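You operate a simulated robot arm through the tools that you are given. There is no shell and no other tool. Be economical: measure what you need, move in short steps, check, and stop when the job is done.

The job below is to be done with a simulated robot arm. You get a single attempt, and the scene is never put back.

JOB
Set the overload dial to the motor data plate's amps, reset it, close up.
Fine: narrow door first, both shut and latched; main isolator stays locked.

The check looks at the end state, three seconds after you hand in, the way a careful person would. Anything else that was tipped, shoved, dropped, spilled or broken makes it a failure.

ROBOT AND FRAMES
A 6-joint arm with a fingered hand, fixed in place. Base frame: the origin is at the foot of the arm, x ahead of it, y to its left, z up. Lengths are in mm, angles in degrees, forces in N, time in s.
With the tool pointing down near the work surface it reaches from about 280 to 720 mm from the base axis. Its first joint turns from -115.0 to 115.0 degrees. Payload 4 kg.
The TCP is the grasp point between the finger pads, 26 mm short of the fingertips. In the tool frame z runs along the fingers and y along their closing line. The gripper opens to 132 mm. The gripper's body begins 73 mm behind the TCP. The gripper is a hand of 4 fingers: y runs from the thumb to the fingers, the wrist lies at [0, 0, -239] in the tool frame.
Orientation is that of the tool frame in the base frame, as [roll, pitch, yaw] about the fixed x, y, z axes, in that order (R = Rz(yaw) Ry(pitch) Rx(roll)). With the fingers straight down and closing along the base's y, the tool's x points along the base's -x, its y along +y and its z along -z.

CONTROLS
- The arm moves only by the tool apply_moves. Its argument "commands" is a list that holds one entry, the list of rows, each a list of 6 numbers: the shift along the tool's x, y, z in mm, then the turn, a rotation vector about the tool's x, y, z in degrees. In form: [[[x, y, z, rx, ry, rz], ...]]. A call has 1 to 8 rows; each row is the pose to reach, as a shift and turn from the pose commanded when the call began, along the tool's axes at that moment. A row lasts 0.2 s, in which the tool goes at most 50 mm and 8.6 degrees; a call with a longer step from one row to the next is refused whole. Where a pose cannot be reached the arm comes as near as it can. A force on the tool above 40 N (or 10 N above the force at the start of the call, whichever is more), or a blocked arm, ends the call early, and 0.2 s more pass. In this call time passes only in rows, and 0.2 s behind the last. It gives the time, the measured TCP pose, the force on the tool (base axes), the opening and the grip force at its end, in the units of the frame above (readings bear some noise), with the torque about the TCP (base axes, N m) and any sound that the robot's microphone picked up, and new pictures: "show" is both (left out), scene, wrist or none.
- Cameras (640 x 400 px; columns grow to the right, rows downward): "scene" is fixed at [49.8, -650, 1353.9]; the picture's right is [0.77, -0.64, 0.00], its down [-0.33, -0.40, -0.86] and it looks along [0.55, 0.66, -0.52] (base axes); focal length 312 px, centre (320, 200). "wrist" rides on the gripper at [68, 2, -97] in the tool frame; the picture's right is [-0.03, 1.00, 0.00], its down [-0.82, -0.02, -0.58] and it looks along [-0.58, -0.01, 0.82] (tool axes); focal length 270 px, centre (320, 200). There is no depth. A picture from a camera that has moved, and an enlarged one, comes with that camera's place and axes in the base frame and with its lens.
- lift_body(by): slides the trunk up (or, below 0, down) by that many mm; the arm rides with it, the base frame stays. It gives what a move gives, with no picture.
- move_fingers(finger1, finger2, finger3, thumb_bend): sets how far each is bent, from 0 (flat) to 1 (curled in); at 0.3 the hand is open as for a grip, at 0.7 the pads meet at the TCP. One left out holds its place. A second passes; each finger stops where it meets its share of the squeeze, and holds until it gets a number again. It is the only way to open and close the hand. It gives what a move gives, with no picture; readings hold the bend of each and the force on the fingers (four entries, about 0 where the hand has none), thumb and palm.
- enlarge(camera, box): a new picture of the part [left, top, right, bottom] of that camera's present view, enlarged. It takes no simulated time.
- sign_off(): hands the job in; it is judged then, once.

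Work in short steps. Places have to be worked out from the pictures, the camera data and where the tool is seen: move nearer, look again, correct. Check each grasp and each placing, and mend what went wrong. You have 120 turns and 200 pictures in all, those below and enlarged ones among them. Open the gripper and draw the arm clear of the work before you hand the job in, unless the task says otherwise; then end with one line.

The tools are called after "Request:" as name(argument=value, ...) on one line, values as JSON. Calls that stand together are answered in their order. apply_moves: Moves the arm, as the interface text tells. Its arguments: {"type":"object","properties":{"commands":{"type":"array","items":{"type":"array","items":{"type":"array","items":{"type":"number"}}}},"show":{"type":"string","enum":["both","scene","wrist","none"]}},"required":["commands"]} The other tools are called the same way: lift_body (by) slides the trunk up or down; move_fingers (finger1, finger2, finger3, thumb_bend) moves the fingers one by one; enlarge (camera, box) takes an enlarged picture of a part of a camera's view; sign_off () hands the job in.

At the start:

```text
time_s: 0.0
ee_pos: [447.0, 183.4, 1200.6]
ee_rot: [-180.0, -0.1, 179.8]
ft_force: [0.1, 0.2, 0.0]
wrist_torque: [0.01, 0.05, 0.0]
gripper_width: 132.1
finger_force: 0.1
shape: jaw
bend: [0.3, 0.3, 0.3, 0.3]
finger forces: [0.0, 0.0, 0.1, 0.1, 0.1, 0.0]
trunk travel left (down, up): [-875.0, 115.0]
```

scene: 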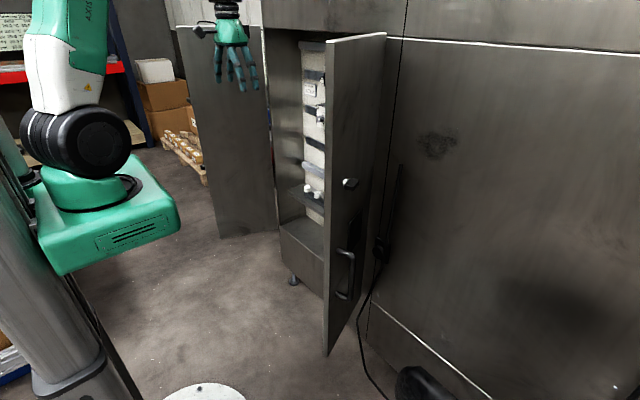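
wrist: 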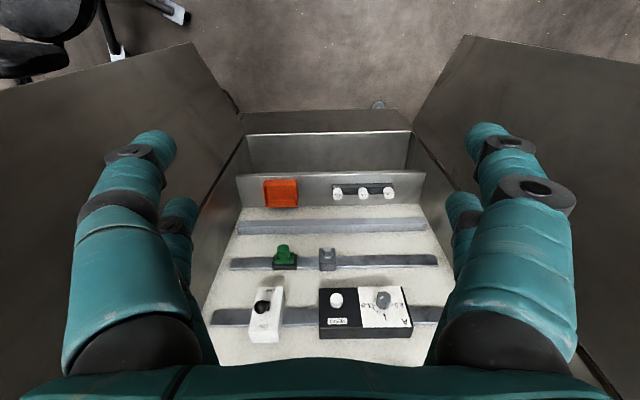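

The cabinet stands open with both doors ajar. I'll enlarge both views to find the dial, the reset button and the motor plate.

Request:
enlarge(camera="wrist", box=[200, 240, 450, 370])

Request:
enlarge(camera="wrist", box=[200, 90, 450, 250])

Request:
enlarge(camera="scene", box=[180, 0, 420, 150])

Request:
enlarge(camera="scene", box=[260, 150, 480, 400])

Request:
enlarge(camera="scene", box=[0, 0, 200, 125])

```text
2.56 times, centred on (325, 305) of wrist
camera zoom: at [379.1, 186.9, 1299.4], right [0.03, 1.0, 0.0], down [0.82, -0.02, 0.58], along [0.58, -0.02, -0.82], focal length 692 px, centre (307, -69)
```

zoom: 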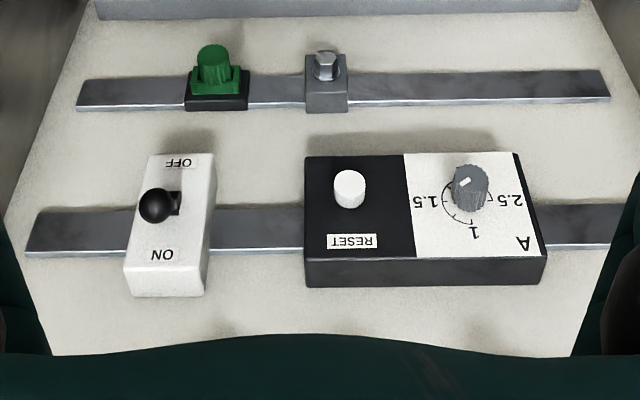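

```text
2.50 times, centred on (325, 170) of wrist
camera zoom: at [379.1, 186.9, 1299.4], right [0.03, 1.0, 0.0], down [0.82, -0.02, 0.58], along [0.58, -0.02, -0.82], focal length 676 px, centre (308, 275)
```

zoom: 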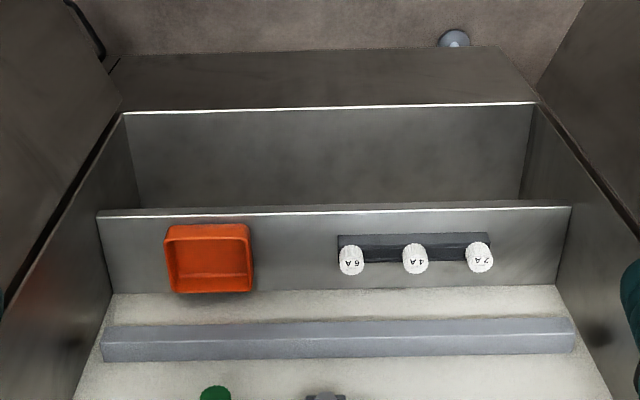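

```text
2.67 times, centred on (300, 75) of scene
camera zoom: at [49.8, -650.0, 1353.9], right [0.77, -0.64, 0.0], down [-0.33, -0.4, -0.86], along [0.55, 0.66, -0.52], focal length 832 px, centre (373, 533)
```

zoom: 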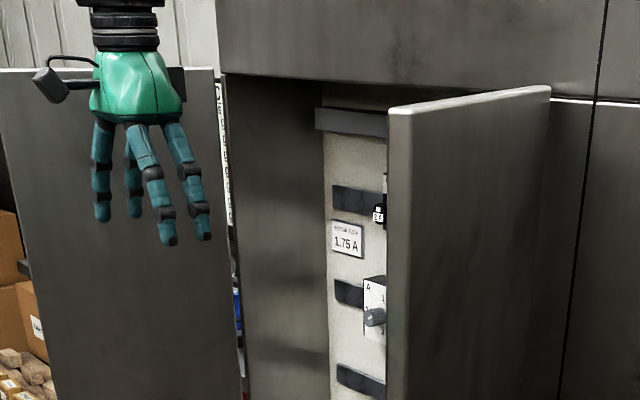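

```text
1.60 times, centred on (370, 275) of scene
camera zoom: at [49.8, -650.0, 1353.9], right [0.77, -0.64, 0.0], down [-0.33, -0.4, -0.86], along [0.55, 0.66, -0.52], focal length 499 px, centre (240, 80)
```

zoom: 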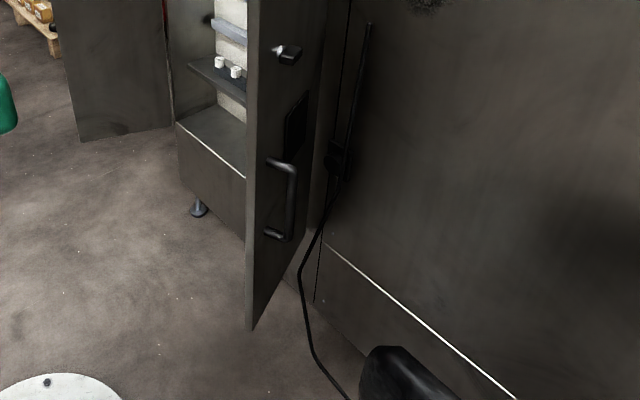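

```text
3.20 times, centred on (100, 62) of scene
camera zoom: at [49.8, -650.0, 1353.9], right [0.77, -0.64, 0.0], down [-0.33, -0.4, -0.86], along [0.55, 0.66, -0.52], focal length 998 px, centre (1024, 640)
```

zoom: 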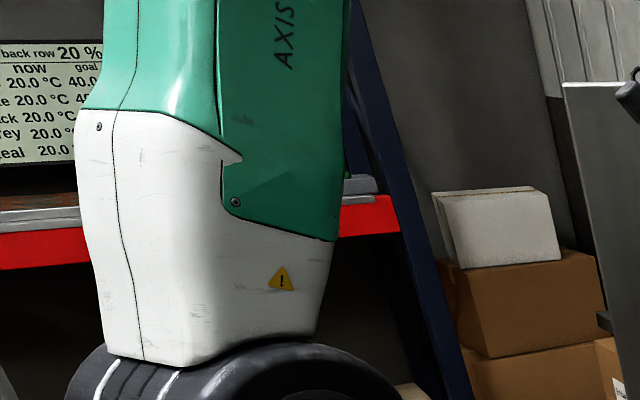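

A plate reads 1.75 A, but its heading is small. I'll zoom in on it, and on the dial.

Request:
enlarge(camera="scene", box=[296, 76, 328, 100])

Request:
enlarge(camera="wrist", box=[350, 280, 420, 344])

Request:
enlarge(camera="scene", box=[255, 20, 285, 130])

Request:
enlarge(camera="scene", box=[295, 35, 335, 200])

```text
16.00 times, centred on (312, 88) of scene
camera zoom: at [49.8, -650.0, 1353.9], right [0.77, -0.64, 0.0], down [-0.33, -0.4, -0.86], along [0.55, 0.66, -0.52], focal length 4990 px, centre (448, 1992)
```

zoom: 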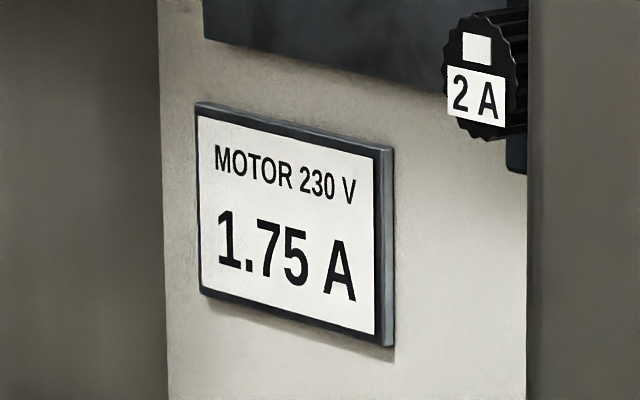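

```text
6.25 times, centred on (385, 312) of wrist
camera zoom: at [379.1, 186.9, 1299.4], right [0.03, 1.0, 0.0], down [0.82, -0.02, 0.58], along [0.58, -0.02, -0.82], focal length 1689 px, centre (-86, -500)
```

zoom: 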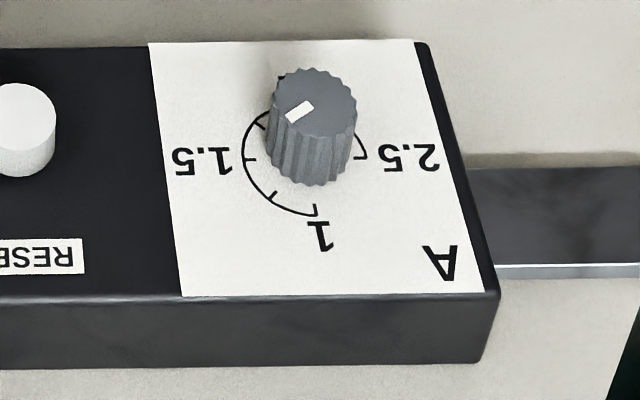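

```text
3.64 times, centred on (270, 75) of scene
camera zoom: at [49.8, -650.0, 1353.9], right [0.77, -0.64, 0.0], down [-0.33, -0.4, -0.86], along [0.55, 0.66, -0.52], focal length 1134 px, centre (502, 654)
```

zoom: 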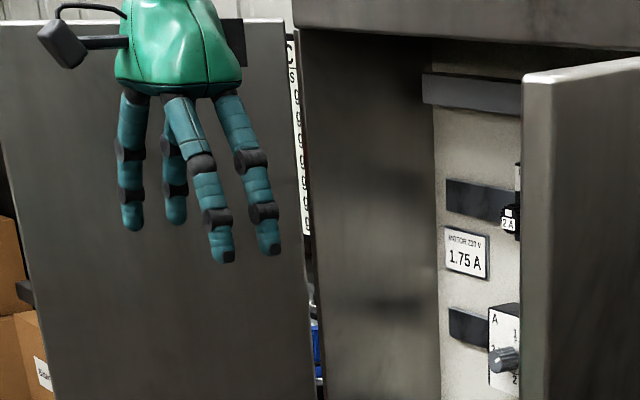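

```text
2.42 times, centred on (315, 118) of scene
camera zoom: at [49.8, -650.0, 1353.9], right [0.77, -0.64, 0.0], down [-0.33, -0.4, -0.86], along [0.55, 0.66, -0.52], focal length 756 px, centre (332, 400)
```

zoom: 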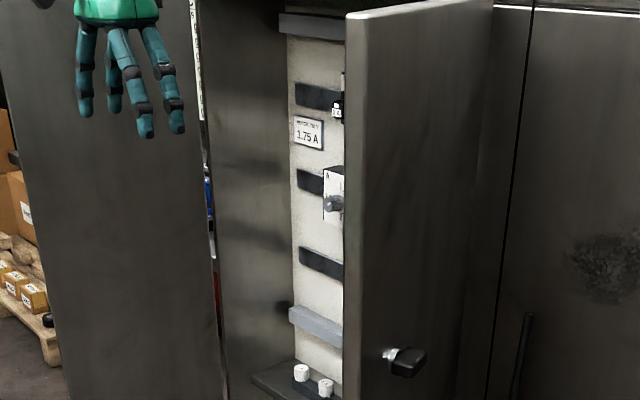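

The plate reads MOTOR 230 V, 1.75 A. The wide panel may hold another plate, so I'll pitch the hand up about 43° to get a level view into the cabinet.

Request:
apply_moves(commands=[[[0, 0, 0, 0, -8.5, 0], [0, 0, 0, 0, -17, 0], [0, 0, 0, 0, -25.5, 0], [0, 0, 0, 0, -34, 0], [0, 0, 0, 0, -42.5, 0]]])

```text
time_s: 1.2
ee_pos: [446.3, 183.9, 1200.4]
ee_rot: [180.0, 42.5, 180.0]
ft_force: [0.6, 0.1, 0.2]
wrist_torque: [-0.02, 0.04, -0.03]
gripper_width: 132.0
finger_force: 0.1
shape: jaw
bend: [0.3, 0.3, 0.3, 0.3]
finger forces: [0.1, 0.0, 0.0, 0.0, 0.1, 0.0]
trunk travel left (down, up): [-875.0, 115.0]
camera wrist: at [330.9, 187.0, 1227.2], right [0.02, 1.0, 0.02], down [0.21, -0.02, 0.98], along [0.98, -0.01, -0.21], focal length 270 px, centre (320, 200)
```

scene: 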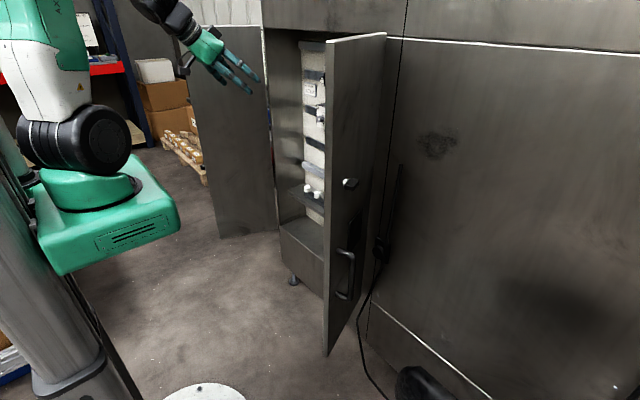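
wrist: 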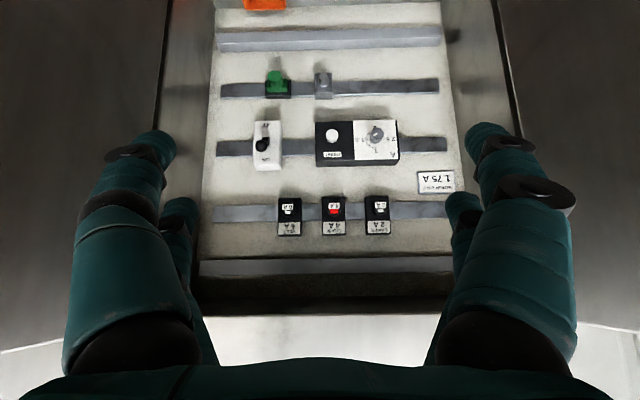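

Request:
enlarge(camera="wrist", box=[255, 185, 405, 245])

Request:
enlarge(camera="wrist", box=[300, 105, 420, 175])

Request:
enlarge(camera="wrist", box=[210, 50, 350, 180])

```text
4.27 times, centred on (330, 215) of wrist
camera zoom: at [330.9, 187.0, 1227.2], right [0.02, 1.0, 0.02], down [0.21, -0.02, 0.98], along [0.98, -0.01, -0.21], focal length 1153 px, centre (277, 136)
```

zoom: 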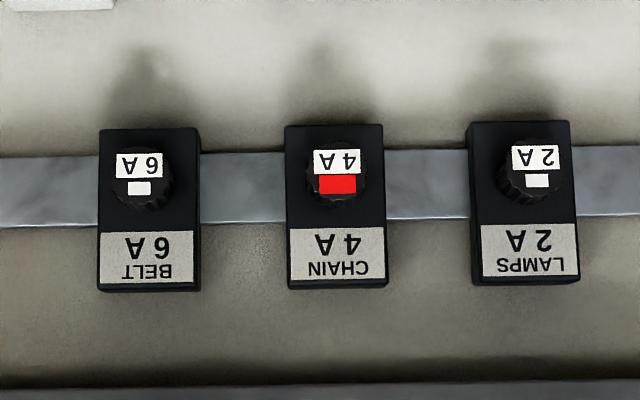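

```text
5.33 times, centred on (360, 140) of wrist
camera zoom: at [330.9, 187.0, 1227.2], right [0.02, 1.0, 0.02], down [0.21, -0.02, 0.98], along [0.98, -0.01, -0.21], focal length 1442 px, centre (107, 520)
```

zoom: 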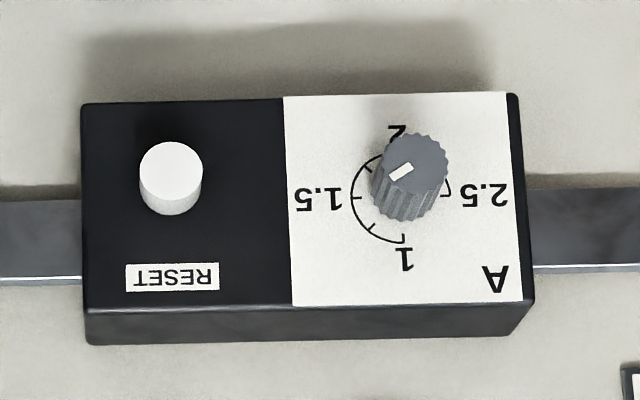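

```text
3.08 times, centred on (280, 115) of wrist
camera zoom: at [330.9, 187.0, 1227.2], right [0.02, 1.0, 0.02], down [0.21, -0.02, 0.98], along [0.98, -0.01, -0.21], focal length 832 px, centre (443, 462)
```

zoom: 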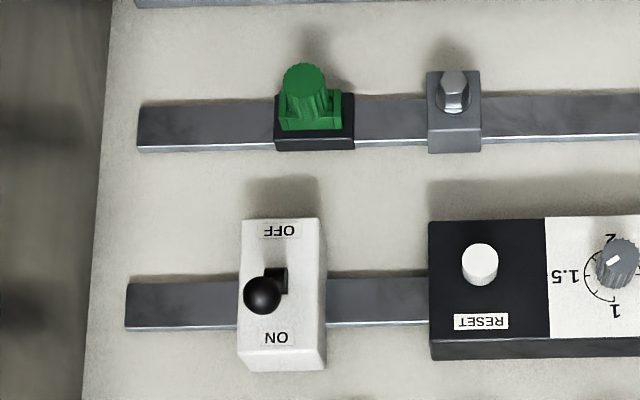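

Only one motor plate exists, at 1.75 A, and the dial sits at about 1.3. The knob face is near (836, 297, 984). Next I'll close the fingers one at a time to learn how the hand is laid out.

Request:
move_fingers(finger1=0.6, finger2=0.6, finger3=0.6, thumb_bend=0.6)

Request:
enlarge(camera="wrist", box=[0, 0, 640, 400])

Request:
move_fingers(finger1=0.3, finger3=0.0)

Request:
enlarge(camera="wrist", box=[0, 0, 640, 400])

Request:
enlarge(camera="scene", box=[170, 20, 290, 110])

```text
time_s: 2.2
ee_pos: [446.3, 182.5, 1200.8]
ee_rot: [-180.0, 42.5, 179.9]
ft_force: [-1.0, -0.4, 0.4]
wrist_torque: [0.01, -0.01, -0.02]
gripper_width: 33.1
finger_force: 0.1
shape: fingers
bend: [0.6, 0.6, 0.6, 0.6]
finger forces: [0.0, 0.0, 0.1, 0.0, 0.0, 0.0]
trunk travel left (down, up): [-875.0, 115.0]
```

```text
1.00 times, centred on (320, 200) of wrist (not enlarged: the box is as wide or as high as the picture)
camera zoom: at [331.5, 186.9, 1227.4], right [0.02, 1.0, 0.02], down [0.21, -0.02, 0.98], along [0.98, -0.02, -0.21], focal length 270 px, centre (320, 200)
```

zoom: 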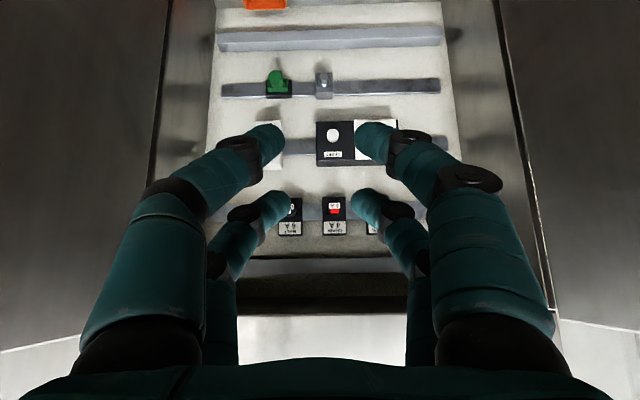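

```text
time_s: 3.2
ee_pos: [448.1, 182.5, 1200.9]
ee_rot: [179.9, 42.6, 179.9]
ft_force: [-0.2, 0.1, 0.7]
wrist_torque: [0.0, -0.01, -0.01]
gripper_width: 82.7
finger_force: 0.0
shape: fingers
bend: [0.3, 0.6, 0.0, 0.6]
finger forces: [0.1, 0.1, 0.0, 0.0, 0.1, 0.1]
trunk travel left (down, up): [-875.0, 115.0]
```

```text
1.00 times, centred on (320, 200) of wrist (not enlarged: the box is as wide or as high as the picture)
camera zoom: at [331.5, 186.9, 1227.4], right [0.02, 1.0, 0.02], down [0.21, -0.02, 0.98], along [0.98, -0.02, -0.21], focal length 270 px, centre (320, 200)
```

zoom: 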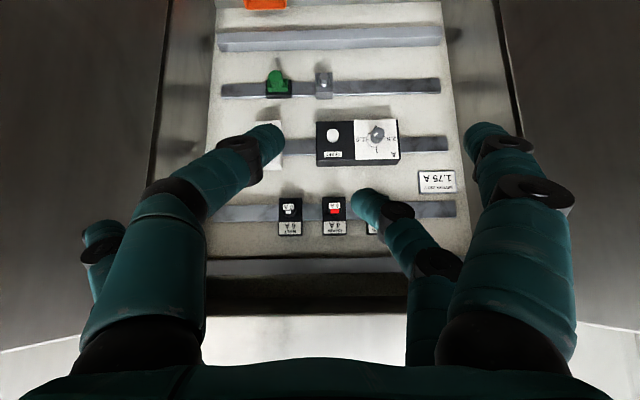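

```text
4.44 times, centred on (230, 65) of scene
camera zoom: at [49.8, -650.0, 1353.9], right [0.77, -0.64, 0.0], down [-0.33, -0.4, -0.86], along [0.55, 0.66, -0.52], focal length 1386 px, centre (720, 800)
```

zoom: 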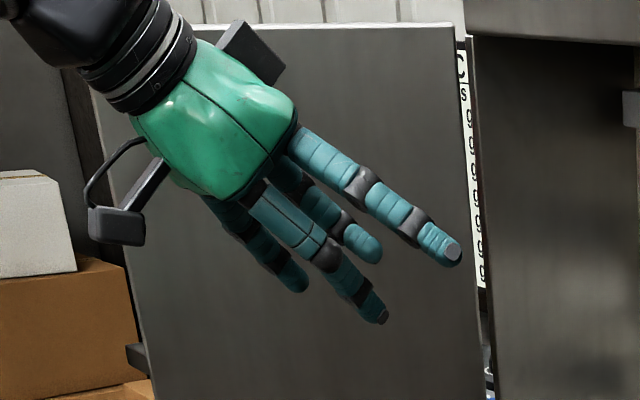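

The layout is clear: the thumb and finger1 are near the camera, with finger3 and finger2 behind them, so they close as a jaw along y. I'll open the hand, lower the trunk to dial height and bring the tool level.

Request:
move_fingers(finger1=0.4, finger2=0.4, finger3=0.4, thumb_bend=0.4)

Request:
lift_body(by=-216)

Request:
apply_moves(commands=[[[0, 0, 0, 0, -8, 0], [0, 0, 0, 0, -16, 0], [0, 0, 0, 0, -24, 0], [0, 0, 0, 0, -32, 0], [0, 0, 0, 0, -40, 0], [0, 0, 0, 0, -47.4, 0]]])

```text
time_s: 4.2
ee_pos: [446.4, 183.3, 1200.5]
ee_rot: [-179.9, 42.5, 179.9]
ft_force: [0.0, 1.1, -0.5]
wrist_torque: [0.03, 0.04, 0.02]
gripper_width: 100.2
finger_force: 0.0
shape: fingers
bend: [0.4, 0.4, 0.4, 0.4]
finger forces: [0.0, 0.1, 0.0, 0.0, 0.0, 0.2]
trunk travel left (down, up): [-875.0, 115.0]
```

```text
time_s: 6.5
ee_pos: [447.8, 182.4, 985.2]
ee_rot: [180.0, 42.5, 179.9]
ft_force: [-1.1, -0.7, -0.1]
wrist_torque: [0.0, 0.0, 0.02]
gripper_width: 100.0
finger_force: 0.0
shape: fingers
bend: [0.4, 0.4, 0.4, 0.4]
finger forces: [0.1, 0.0, 0.1, 0.0, 0.0, 0.0]
trunk travel left (down, up): [-659.0, 331.0]
```

```text
time_s: 7.9
ee_pos: [474.4, 218.0, 993.7]
ee_rot: [27.1, 90.0, 27.0]
ft_force: [-0.7, 0.0, -0.3]
wrist_torque: [0.02, 0.02, 0.0]
gripper_width: 100.1
finger_force: 0.1
shape: fingers
bend: [0.4, 0.4, 0.4, 0.4]
finger forces: [0.0, 0.1, 0.0, 0.0, 0.0, 0.0]
out of reach, approached as far as the arm can: row 4, 5, 6
trunk travel left (down, up): [-659.0, 331.0]
camera wrist: at [376.6, 221.6, 926.8], right [0.0, 1.0, 0.03], down [-0.58, -0.02, 0.82], along [0.82, -0.02, 0.58], focal length 270 px, centre (320, 200)
```

scene: 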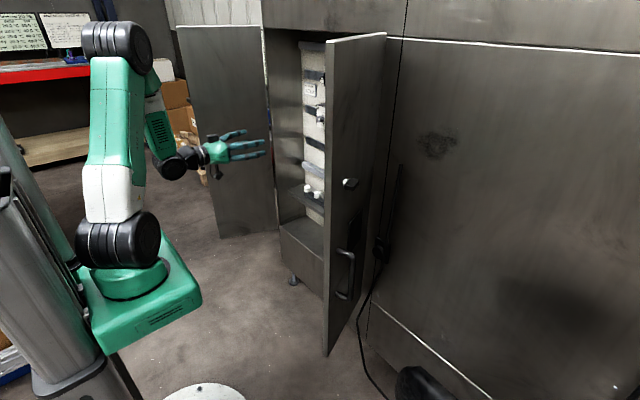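
wrist: 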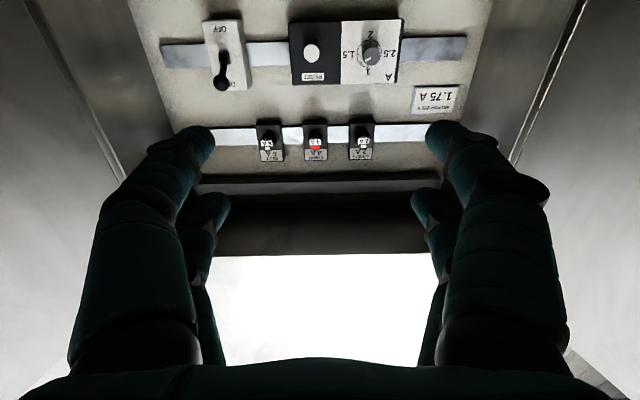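

The tool is now level, though the wrist was too close to the base so the pose is slightly off. I'll move forward toward the knob, keeping short of it, then look.

Request:
apply_moves(commands=[[[0, 20, 45, 0, 0, 0], [0, 40, 90, 0, 0, 0], [0, 60, 135, 0, 0, 0], [0, 80, 175, 0, 0, 0], [0, 100, 215, 0, 0, 0]]])

```text
time_s: 9.1
ee_pos: [689.0, 315.5, 990.7]
ee_rot: [-150.9, 89.9, -151.0]
ft_force: [-0.2, 0.6, 0.1]
wrist_torque: [0.03, -0.02, 0.0]
gripper_width: 100.1
finger_force: 0.0
shape: fingers
bend: [0.4, 0.4, 0.4, 0.4]
finger forces: [0.1, 0.0, 0.1, 0.0, 0.0, 0.1]
trunk travel left (down, up): [-659.0, 331.0]
camera wrist: at [592.9, 318.9, 924.1], right [0.0, 1.0, 0.02], down [-0.58, -0.02, 0.82], along [0.82, -0.02, 0.58], focal length 270 px, centre (320, 200)
```

scene: 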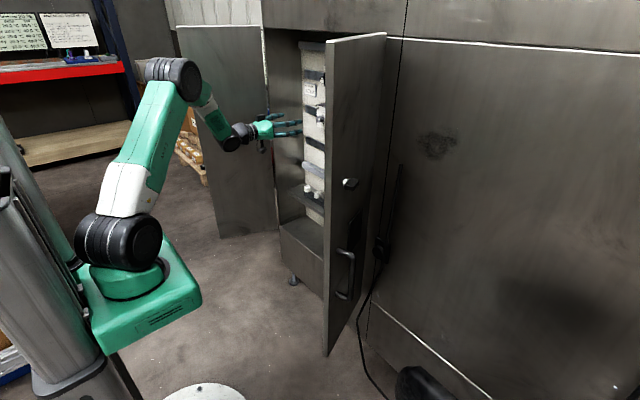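
wrist: 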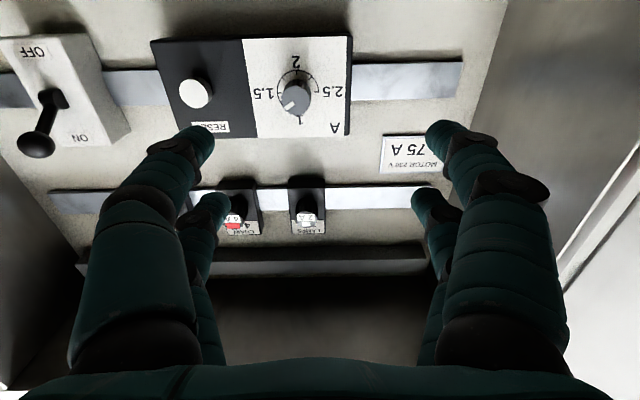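

Request:
enlarge(camera="wrist", box=[240, 40, 350, 140])

Request:
enlarge(camera="scene", box=[230, 80, 340, 150])

```text
4.00 times, centred on (295, 90) of wrist
camera zoom: at [592.9, 318.9, 924.1], right [0.0, 1.0, 0.02], down [-0.58, -0.02, 0.82], along [0.82, -0.02, 0.58], focal length 1081 px, centre (420, 640)
```

zoom: 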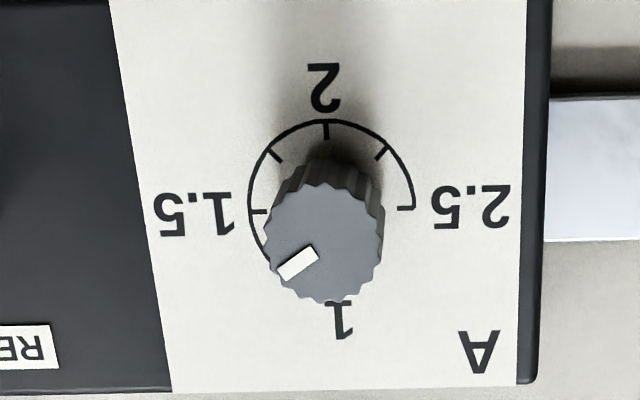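

```text
5.71 times, centred on (285, 115) of scene
camera zoom: at [49.8, -650.0, 1353.9], right [0.77, -0.64, 0.0], down [-0.33, -0.4, -0.86], along [0.55, 0.66, -0.52], focal length 1782 px, centre (520, 686)
```

zoom: 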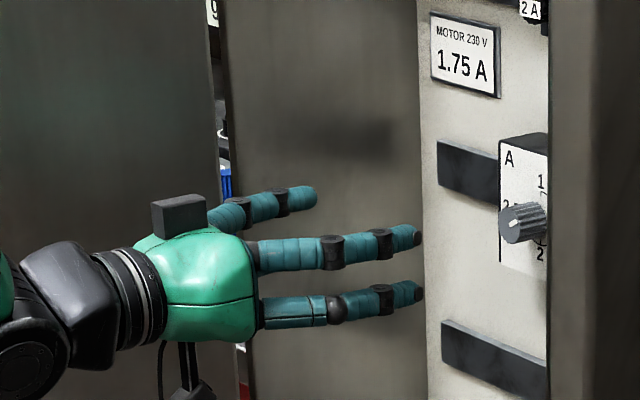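

The knob face is near (828, 296, 986) and its base near x=853. Its pointer reads about 54° clockwise from "1", so it needs about +81° to reach 1.75 at 135°. I'll line up 60 mm short of the grasp.

Request:
apply_moves(commands=[[[2, -10, 35, 0, 0, 0], [4, -19, 70, 0, 0, 0]]])

```text
time_s: 9.7
ee_pos: [760.4, 298.2, 985.4]
ee_rot: [-153.4, 89.9, -153.6]
ft_force: [-0.7, 0.1, 0.7]
wrist_torque: [-0.01, 0.0, -0.01]
gripper_width: 100.1
finger_force: 0.1
shape: fingers
bend: [0.4, 0.4, 0.4, 0.4]
finger forces: [0.0, 0.0, 0.0, 0.0, 0.1, 0.0]
trunk travel left (down, up): [-659.0, 331.0]
camera wrist: at [663.7, 301.9, 919.6], right [0.0, 1.0, 0.02], down [-0.58, -0.02, 0.82], along [0.82, -0.02, 0.58], focal length 270 px, centre (320, 200)
```

scene: 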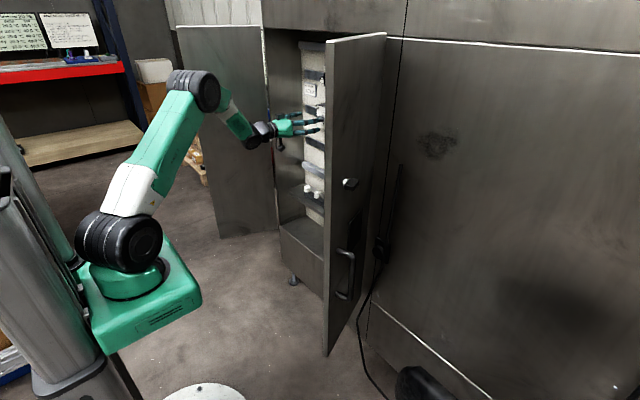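
wrist: 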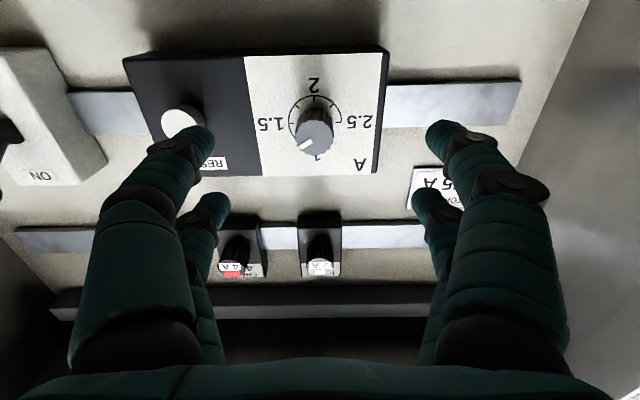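

The knob is centred to within 3 mm. I'll narrow the hand to 0.5 for button clearance, then move in to the knob.

Request:
move_fingers(finger1=0.5, finger2=0.5, finger3=0.5, thumb_bend=0.5)

Request:
apply_moves(commands=[[[-1.5, -1.5, 20, 0, 0, 0], [-2.5, -2.5, 40, 0, 0, 0], [-2.5, -2.5, 50, 0, 0, 0], [-2.5, -2.5, 60, 0, 0, 0]]])

Request:
enlarge(camera="scene", box=[270, 80, 340, 150])

```text
time_s: 10.7
ee_pos: [759.5, 298.5, 985.9]
ee_rot: [-164.2, 89.9, -164.3]
ft_force: [0.6, -0.1, 0.2]
wrist_torque: [-0.02, 0.0, -0.01]
gripper_width: 66.5
finger_force: 0.0
shape: fingers
bend: [0.5, 0.5, 0.5, 0.5]
finger forces: [0.0, 0.0, 0.1, 0.0, 0.0, 0.0]
trunk travel left (down, up): [-659.0, 331.0]
```

```text
time_s: 11.7
ee_pos: [818.1, 296.0, 989.0]
ee_rot: [178.1, 89.9, 178.0]
ft_force: [-0.3, -0.1, 0.3]
wrist_torque: [-0.02, 0.0, -0.03]
gripper_width: 66.3
finger_force: 0.0
shape: fingers
bend: [0.5, 0.5, 0.5, 0.5]
finger forces: [0.0, 0.0, 0.0, 0.0, 0.1, 0.0]
trunk travel left (down, up): [-659.0, 331.0]
camera wrist: at [721.4, 298.9, 922.8], right [0.0, 1.0, 0.03], down [-0.58, -0.02, 0.82], along [0.82, -0.02, 0.58], focal length 270 px, centre (320, 200)
```

scene: 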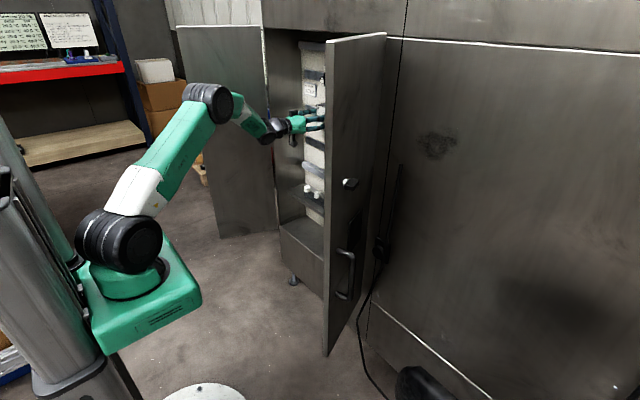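
wrist: 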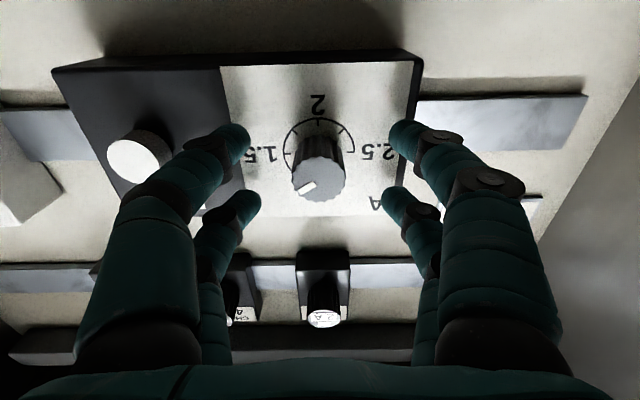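

```text
5.71 times, centred on (305, 115) of scene
camera zoom: at [49.8, -650.0, 1353.9], right [0.77, -0.64, 0.0], down [-0.33, -0.4, -0.86], along [0.55, 0.66, -0.52], focal length 1782 px, centre (406, 686)
```

zoom: 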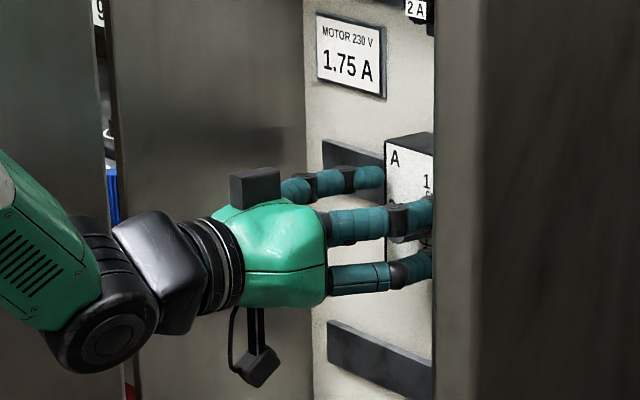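

The knob lies between the fingers. I'll make a small correction and squeeze.

Request:
apply_moves(commands=[[[2, 0, 4, 0, 0, 0]]], show="none")

Request:
move_fingers(finger1=0.66, finger2=0.66, finger3=0.66, thumb_bend=0.66)

Request:
enlarge(camera="wrist", box=[160, 60, 480, 260])

```text
time_s: 12.1
ee_pos: [821.2, 296.2, 985.9]
ee_rot: [-163.6, 89.8, -163.8]
ft_force: [-0.4, -0.1, -0.7]
wrist_torque: [-0.01, -0.01, 0.02]
gripper_width: 66.5
finger_force: 0.0
shape: fingers
bend: [0.5, 0.5, 0.5, 0.5]
finger forces: [0.0, 0.1, 0.0, 0.0, 0.1, 0.0]
trunk travel left (down, up): [-659.0, 331.0]
```

```text
time_s: 13.1
ee_pos: [822.8, 295.5, 986.8]
ee_rot: [-164.5, 90.0, -164.6]
ft_force: [0.4, 0.6, 0.2]
wrist_torque: [0.01, 0.03, 0.0]
gripper_width: 13.7
finger_force: 0.0
shape: fingers
bend: [0.66, 0.66, 0.66, 0.66]
finger forces: [0.1, 0.1, 0.0, 0.0, 0.0, 0.0]
trunk travel left (down, up): [-659.0, 331.0]
```

```text
2.00 times, centred on (320, 160) of wrist
camera zoom: at [725.4, 298.8, 920.4], right [0.0, 1.0, 0.03], down [-0.58, -0.02, 0.82], along [0.82, -0.02, 0.58], focal length 541 px, centre (320, 280)
```

zoom: 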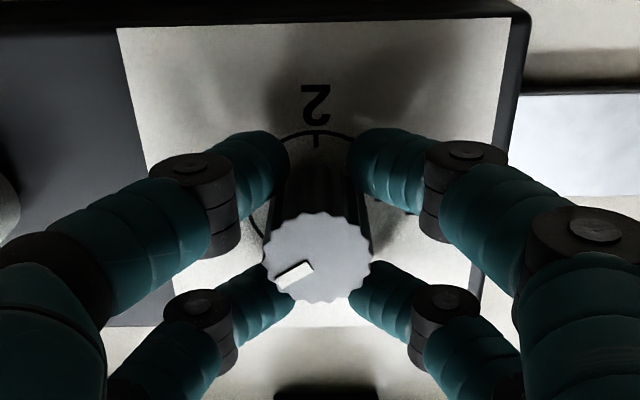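

The four fingers sit around the knob without touching it yet. I'll close further.

Request:
move_fingers(finger1=0.72, finger2=0.72, finger3=0.72, thumb_bend=0.72)

Request:
enlarge(camera="wrist", box=[160, 60, 480, 260])

```text
time_s: 14.1
ee_pos: [822.2, 295.2, 986.0]
ee_rot: [-166.0, 89.9, -166.2]
ft_force: [0.3, 0.1, -3.2]
wrist_torque: [0.0, 0.09, -0.04]
gripper_width: 0.0
finger_force: 2.8
shape: fingers
bend: [0.71, 0.71, 0.71, 0.71]
finger forces: [2.4, 0.0, 0.0, 0.0, 2.7, 0.0]
trunk travel left (down, up): [-659.0, 331.0]
```

```text
2.00 times, centred on (320, 160) of wrist
camera zoom: at [725.7, 298.9, 919.7], right [0.0, 1.0, 0.02], down [-0.58, -0.02, 0.82], along [0.82, -0.02, 0.58], focal length 541 px, centre (320, 280)
```

zoom: 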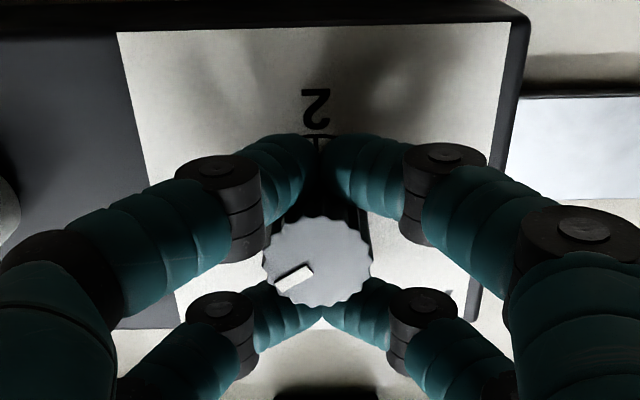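

The knob slips into the gap between the two finger pairs, and only the lower pair grazes it. I'll open the hand and raise it 20 mm so the thumb and finger1 pair is centred on the knob.

Request:
move_fingers(finger1=0.5, finger2=0.48, finger3=0.48, thumb_bend=0.5)

Request:
apply_moves(commands=[[[-10, 0, 0, 0, 0, 0], [-20, 0, 0, 0, 0, 0]]], show="none")

Request:
move_fingers(finger1=0.66, thumb_bend=0.66)

Request:
enlarge(camera="wrist", box=[160, 60, 480, 260])

```text
time_s: 15.1
ee_pos: [823.4, 295.6, 985.8]
ee_rot: [-162.9, 89.9, -162.9]
ft_force: [0.0, 0.5, 0.1]
wrist_torque: [-0.04, 0.01, 0.0]
gripper_width: 65.2
finger_force: 0.0
shape: fingers
bend: [0.5, 0.48, 0.48, 0.5]
finger forces: [0.0, 0.0, 0.0, 0.0, 0.1, 0.0]
trunk travel left (down, up): [-659.0, 331.0]
```

```text
time_s: 15.7
ee_pos: [822.8, 296.4, 1007.3]
ee_rot: [-165.3, 89.9, -165.4]
ft_force: [-0.4, -0.2, -0.2]
wrist_torque: [-0.02, -0.03, 0.0]
gripper_width: 65.1
finger_force: 0.1
shape: fingers
bend: [0.5, 0.48, 0.48, 0.5]
finger forces: [0.1, 0.0, 0.0, 0.0, 0.0, 0.0]
trunk travel left (down, up): [-659.0, 331.0]
```

```text
time_s: 16.7
ee_pos: [822.1, 294.9, 1007.6]
ee_rot: [-170.1, 90.0, -170.2]
ft_force: [0.2, -0.8, 0.2]
wrist_torque: [-0.02, -0.02, -0.03]
gripper_width: 22.0
finger_force: 2.0
shape: fingers
bend: [0.63, 0.48, 0.48, 0.64]
finger forces: [1.9, 0.0, 0.0, 0.1, 2.9, 0.0]
trunk travel left (down, up): [-659.0, 331.0]
```

```text
2.00 times, centred on (320, 160) of wrist
camera zoom: at [725.7, 298.5, 940.9], right [0.0, 1.0, 0.03], down [-0.58, -0.02, 0.82], along [0.82, -0.02, 0.58], focal length 541 px, centre (320, 280)
```

zoom: 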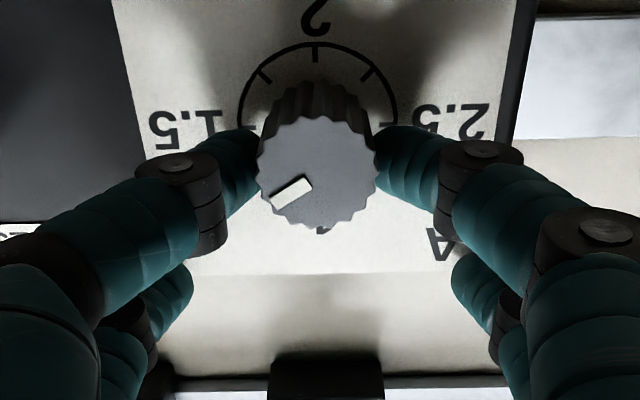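

The thumb and finger1 now hold the knob on both sides. I'll squeeze a bit more and turn +24° about the knob's axis as a test.

Request:
move_fingers(finger1=0.75, thumb_bend=0.75)

Request:
apply_moves(commands=[[[0.2, -2.8, 0, 0, 0, 8], [0.8, -5.5, 0, 0, 0, 16], [1.7, -8.1, 0, 0, 0, 24]]], show="none")

Request:
enlarge(camera="wrist", box=[160, 60, 480, 260])

```text
time_s: 17.7
ee_pos: [823.5, 293.3, 1007.7]
ee_rot: [156.8, 89.8, 156.5]
ft_force: [3.3, -5.8, 1.9]
wrist_torque: [-0.14, -0.09, -0.06]
gripper_width: 19.8
finger_force: 9.0
shape: fingers
bend: [0.64, 0.48, 0.48, 0.67]
finger forces: [6.1, 0.1, 0.0, 0.0, 12.3, 0.1]
trunk travel left (down, up): [-659.0, 331.0]
```

```text
time_s: 18.5
ee_pos: [822.5, 284.4, 1005.2]
ee_rot: [90.4, 65.8, 90.1]
ft_force: [2.7, -7.6, 0.0]
wrist_torque: [-0.2, -0.06, -0.11]
gripper_width: 19.8
finger_force: 10.5
shape: fingers
bend: [0.64, 0.48, 0.48, 0.67]
finger forces: [6.2, 0.0, 0.0, 0.0, 13.7, 0.0]
trunk travel left (down, up): [-659.0, 331.0]
```

```text
2.00 times, centred on (320, 160) of wrist
camera zoom: at [726.0, 316.6, 945.4], right [0.0, 0.9, 0.43], down [-0.58, -0.35, 0.74], along [0.82, -0.25, 0.52], focal length 541 px, centre (320, 280)
```

zoom: 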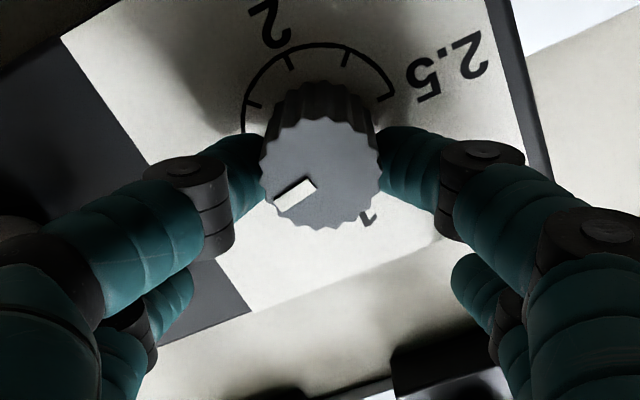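

The knob turns together with the hand. I'll continue to about +78° in total, then read the pointer.

Request:
apply_moves(commands=[[[0.2, -2.8, 0, 0, 0, 8], [0.8, -5.5, 0, 0, 0, 16], [1.7, -8.1, 0, 0, 0, 24], [3.0, -10.6, 0, 0, 0, 32], [4.7, -12.9, 0, 0, 0, 40], [6.6, -14.9, 0, 0, 0, 48], [8.2, -16.2, 0, 0, 0, 54]]], show="scene")

Request:
enlarge(camera="wrist", box=[160, 60, 480, 260])

```text
time_s: 20.1
ee_pos: [823.0, 273.3, 988.1]
ee_rot: [90.3, 11.8, 89.9]
ft_force: [1.1, -11.9, -6.4]
wrist_torque: [-0.21, 0.15, -0.26]
gripper_width: 20.2
finger_force: 11.3
shape: fingers
bend: [0.65, 0.48, 0.48, 0.67]
finger forces: [6.1, 0.0, 0.1, 0.0, 16.9, 0.0]
trunk travel left (down, up): [-659.0, 331.0]
```

scene: 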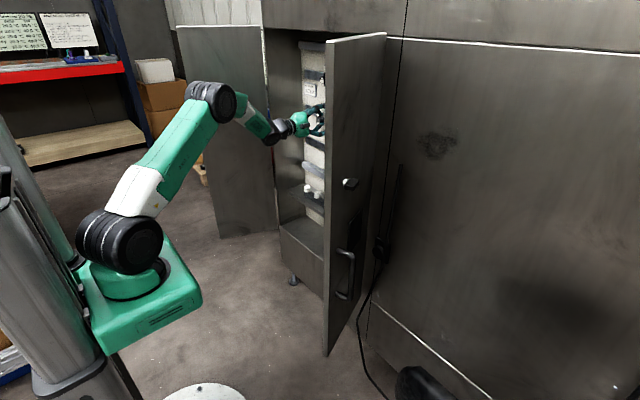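

```text
2.00 times, centred on (320, 160) of wrist
camera zoom: at [726.4, 343.3, 979.7], right [0.0, 0.18, 0.98], down [-0.58, -0.8, 0.15], along [0.82, -0.57, 0.1], focal length 541 px, centre (320, 280)
```

zoom: 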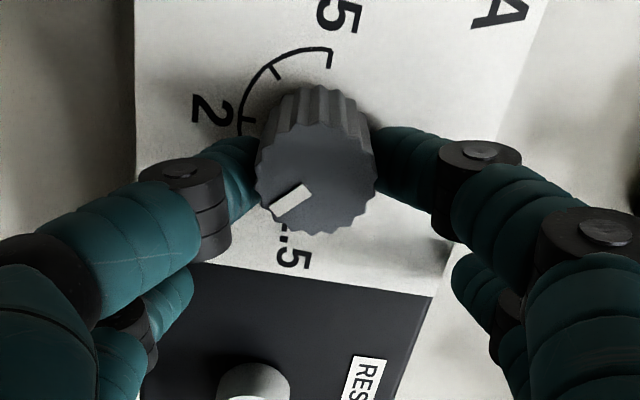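

Request:
enlarge(camera="wrist", box=[270, 70, 370, 190])

```text
3.33 times, centred on (320, 130) of wrist
camera zoom: at [726.4, 343.3, 979.7], right [0.0, 0.18, 0.98], down [-0.58, -0.8, 0.15], along [0.82, -0.57, 0.1], focal length 901 px, centre (320, 433)
```

zoom: 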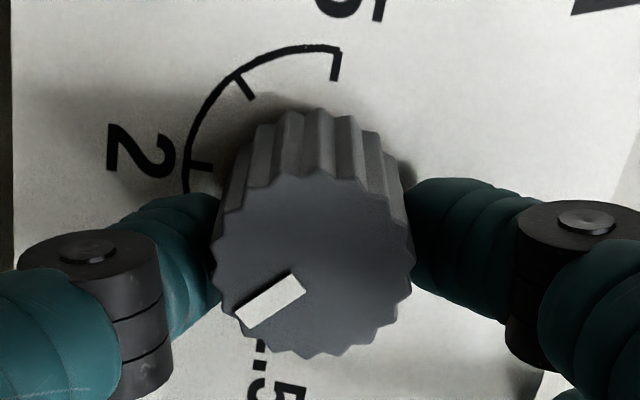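

By projection the pointer reads about 133°, against a target of 135°. I'll turn 2° more, then release and back off to look.

Request:
apply_moves(commands=[[[0.0, -0.7, 0, 0, 0, 2]]], show="none")

Request:
move_fingers(finger1=0.5, thumb_bend=0.5)

Request:
apply_moves(commands=[[[0, 0, -30, 0, 0, 0], [0, 0, -70, 0, 0, 0]]], show="wrist")

Request:
enlarge(camera="wrist", box=[260, 60, 380, 160])

```text
time_s: 20.5
ee_pos: [823.0, 273.3, 989.2]
ee_rot: [90.2, 9.9, 89.8]
ft_force: [1.1, -10.5, -7.4]
wrist_torque: [-0.24, 0.22, -0.24]
gripper_width: 20.2
finger_force: 10.8
shape: fingers
bend: [0.65, 0.48, 0.48, 0.67]
finger forces: [5.9, 0.0, 0.1, 0.1, 17.0, 0.1]
trunk travel left (down, up): [-659.0, 331.0]
```

```text
time_s: 21.5
ee_pos: [822.2, 275.4, 990.9]
ee_rot: [90.2, 10.1, 90.0]
ft_force: [0.0, -0.1, 0.5]
wrist_torque: [-0.01, 0.0, 0.0]
gripper_width: 65.2
finger_force: 0.1
shape: fingers
bend: [0.5, 0.48, 0.48, 0.5]
finger forces: [0.1, 0.0, 0.1, 0.0, 0.1, 0.0]
trunk travel left (down, up): [-659.0, 331.0]
```

```text
time_s: 22.1
ee_pos: [751.2, 276.3, 990.3]
ee_rot: [90.0, 9.9, 89.9]
ft_force: [0.0, -0.1, 0.0]
wrist_torque: [-0.01, -0.03, 0.01]
gripper_width: 65.4
finger_force: 0.2
shape: fingers
bend: [0.5, 0.48, 0.48, 0.5]
finger forces: [0.1, 0.0, 0.0, 0.0, 0.0, 0.0]
trunk travel left (down, up): [-659.0, 331.0]
camera wrist: at [655.3, 345.0, 981.5], right [0.0, 0.15, 0.99], down [-0.58, -0.81, 0.12], along [0.82, -0.57, 0.09], focal length 270 px, centre (320, 200)
```

wrist: 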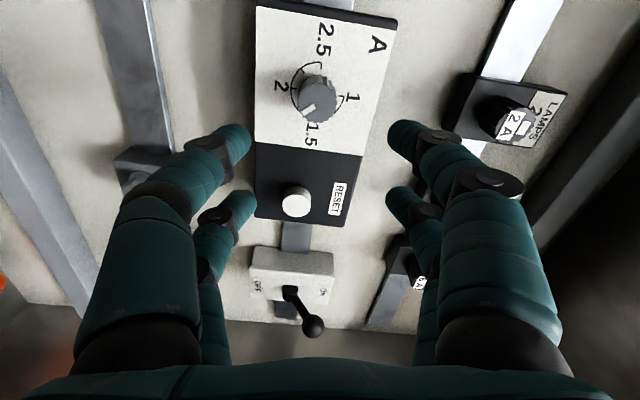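

```text
4.00 times, centred on (320, 110) of wrist
camera zoom: at [655.3, 345.0, 981.5], right [0.0, 0.15, 0.99], down [-0.58, -0.81, 0.12], along [0.82, -0.57, 0.09], focal length 1081 px, centre (320, 560)
```

zoom: 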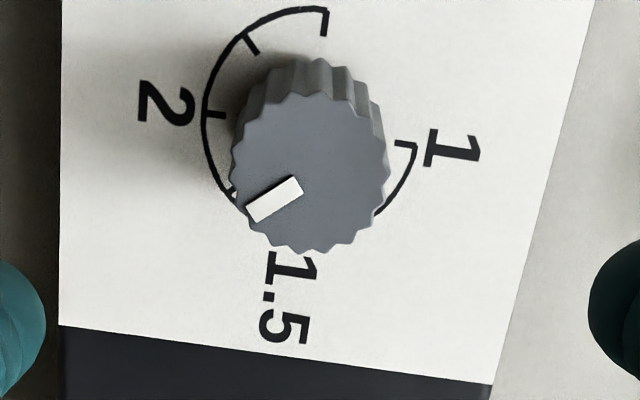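

The reading is close but I need it more exact, so I'll zoom in further.

Request:
enlarge(camera="wrist", box=[284, 60, 352, 126])

Request:
enlarge(camera="wrist", box=[294, 93, 330, 123])

```text
6.06 times, centred on (318, 93) of wrist
camera zoom: at [655.3, 345.0, 981.5], right [0.0, 0.15, 0.99], down [-0.58, -0.81, 0.12], along [0.82, -0.57, 0.09], focal length 1638 px, centre (332, 848)
```

zoom: 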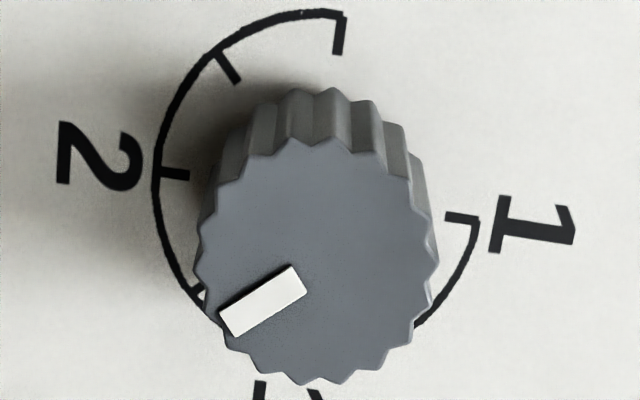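

```text
13.33 times, centred on (312, 108) of wrist
camera zoom: at [655.3, 345.0, 981.5], right [0.0, 0.15, 0.99], down [-0.58, -0.81, 0.12], along [0.82, -0.57, 0.09], focal length 3604 px, centre (427, 1427)
```

zoom: 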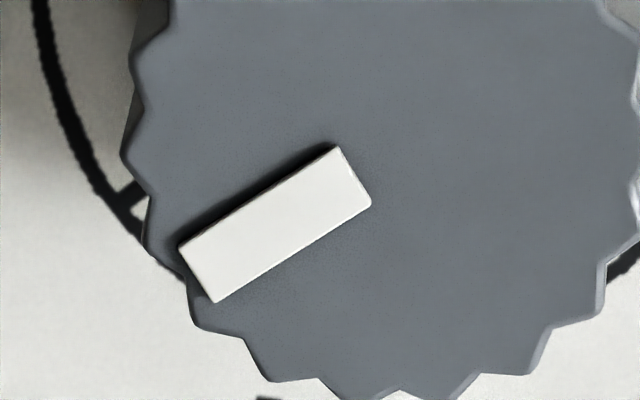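

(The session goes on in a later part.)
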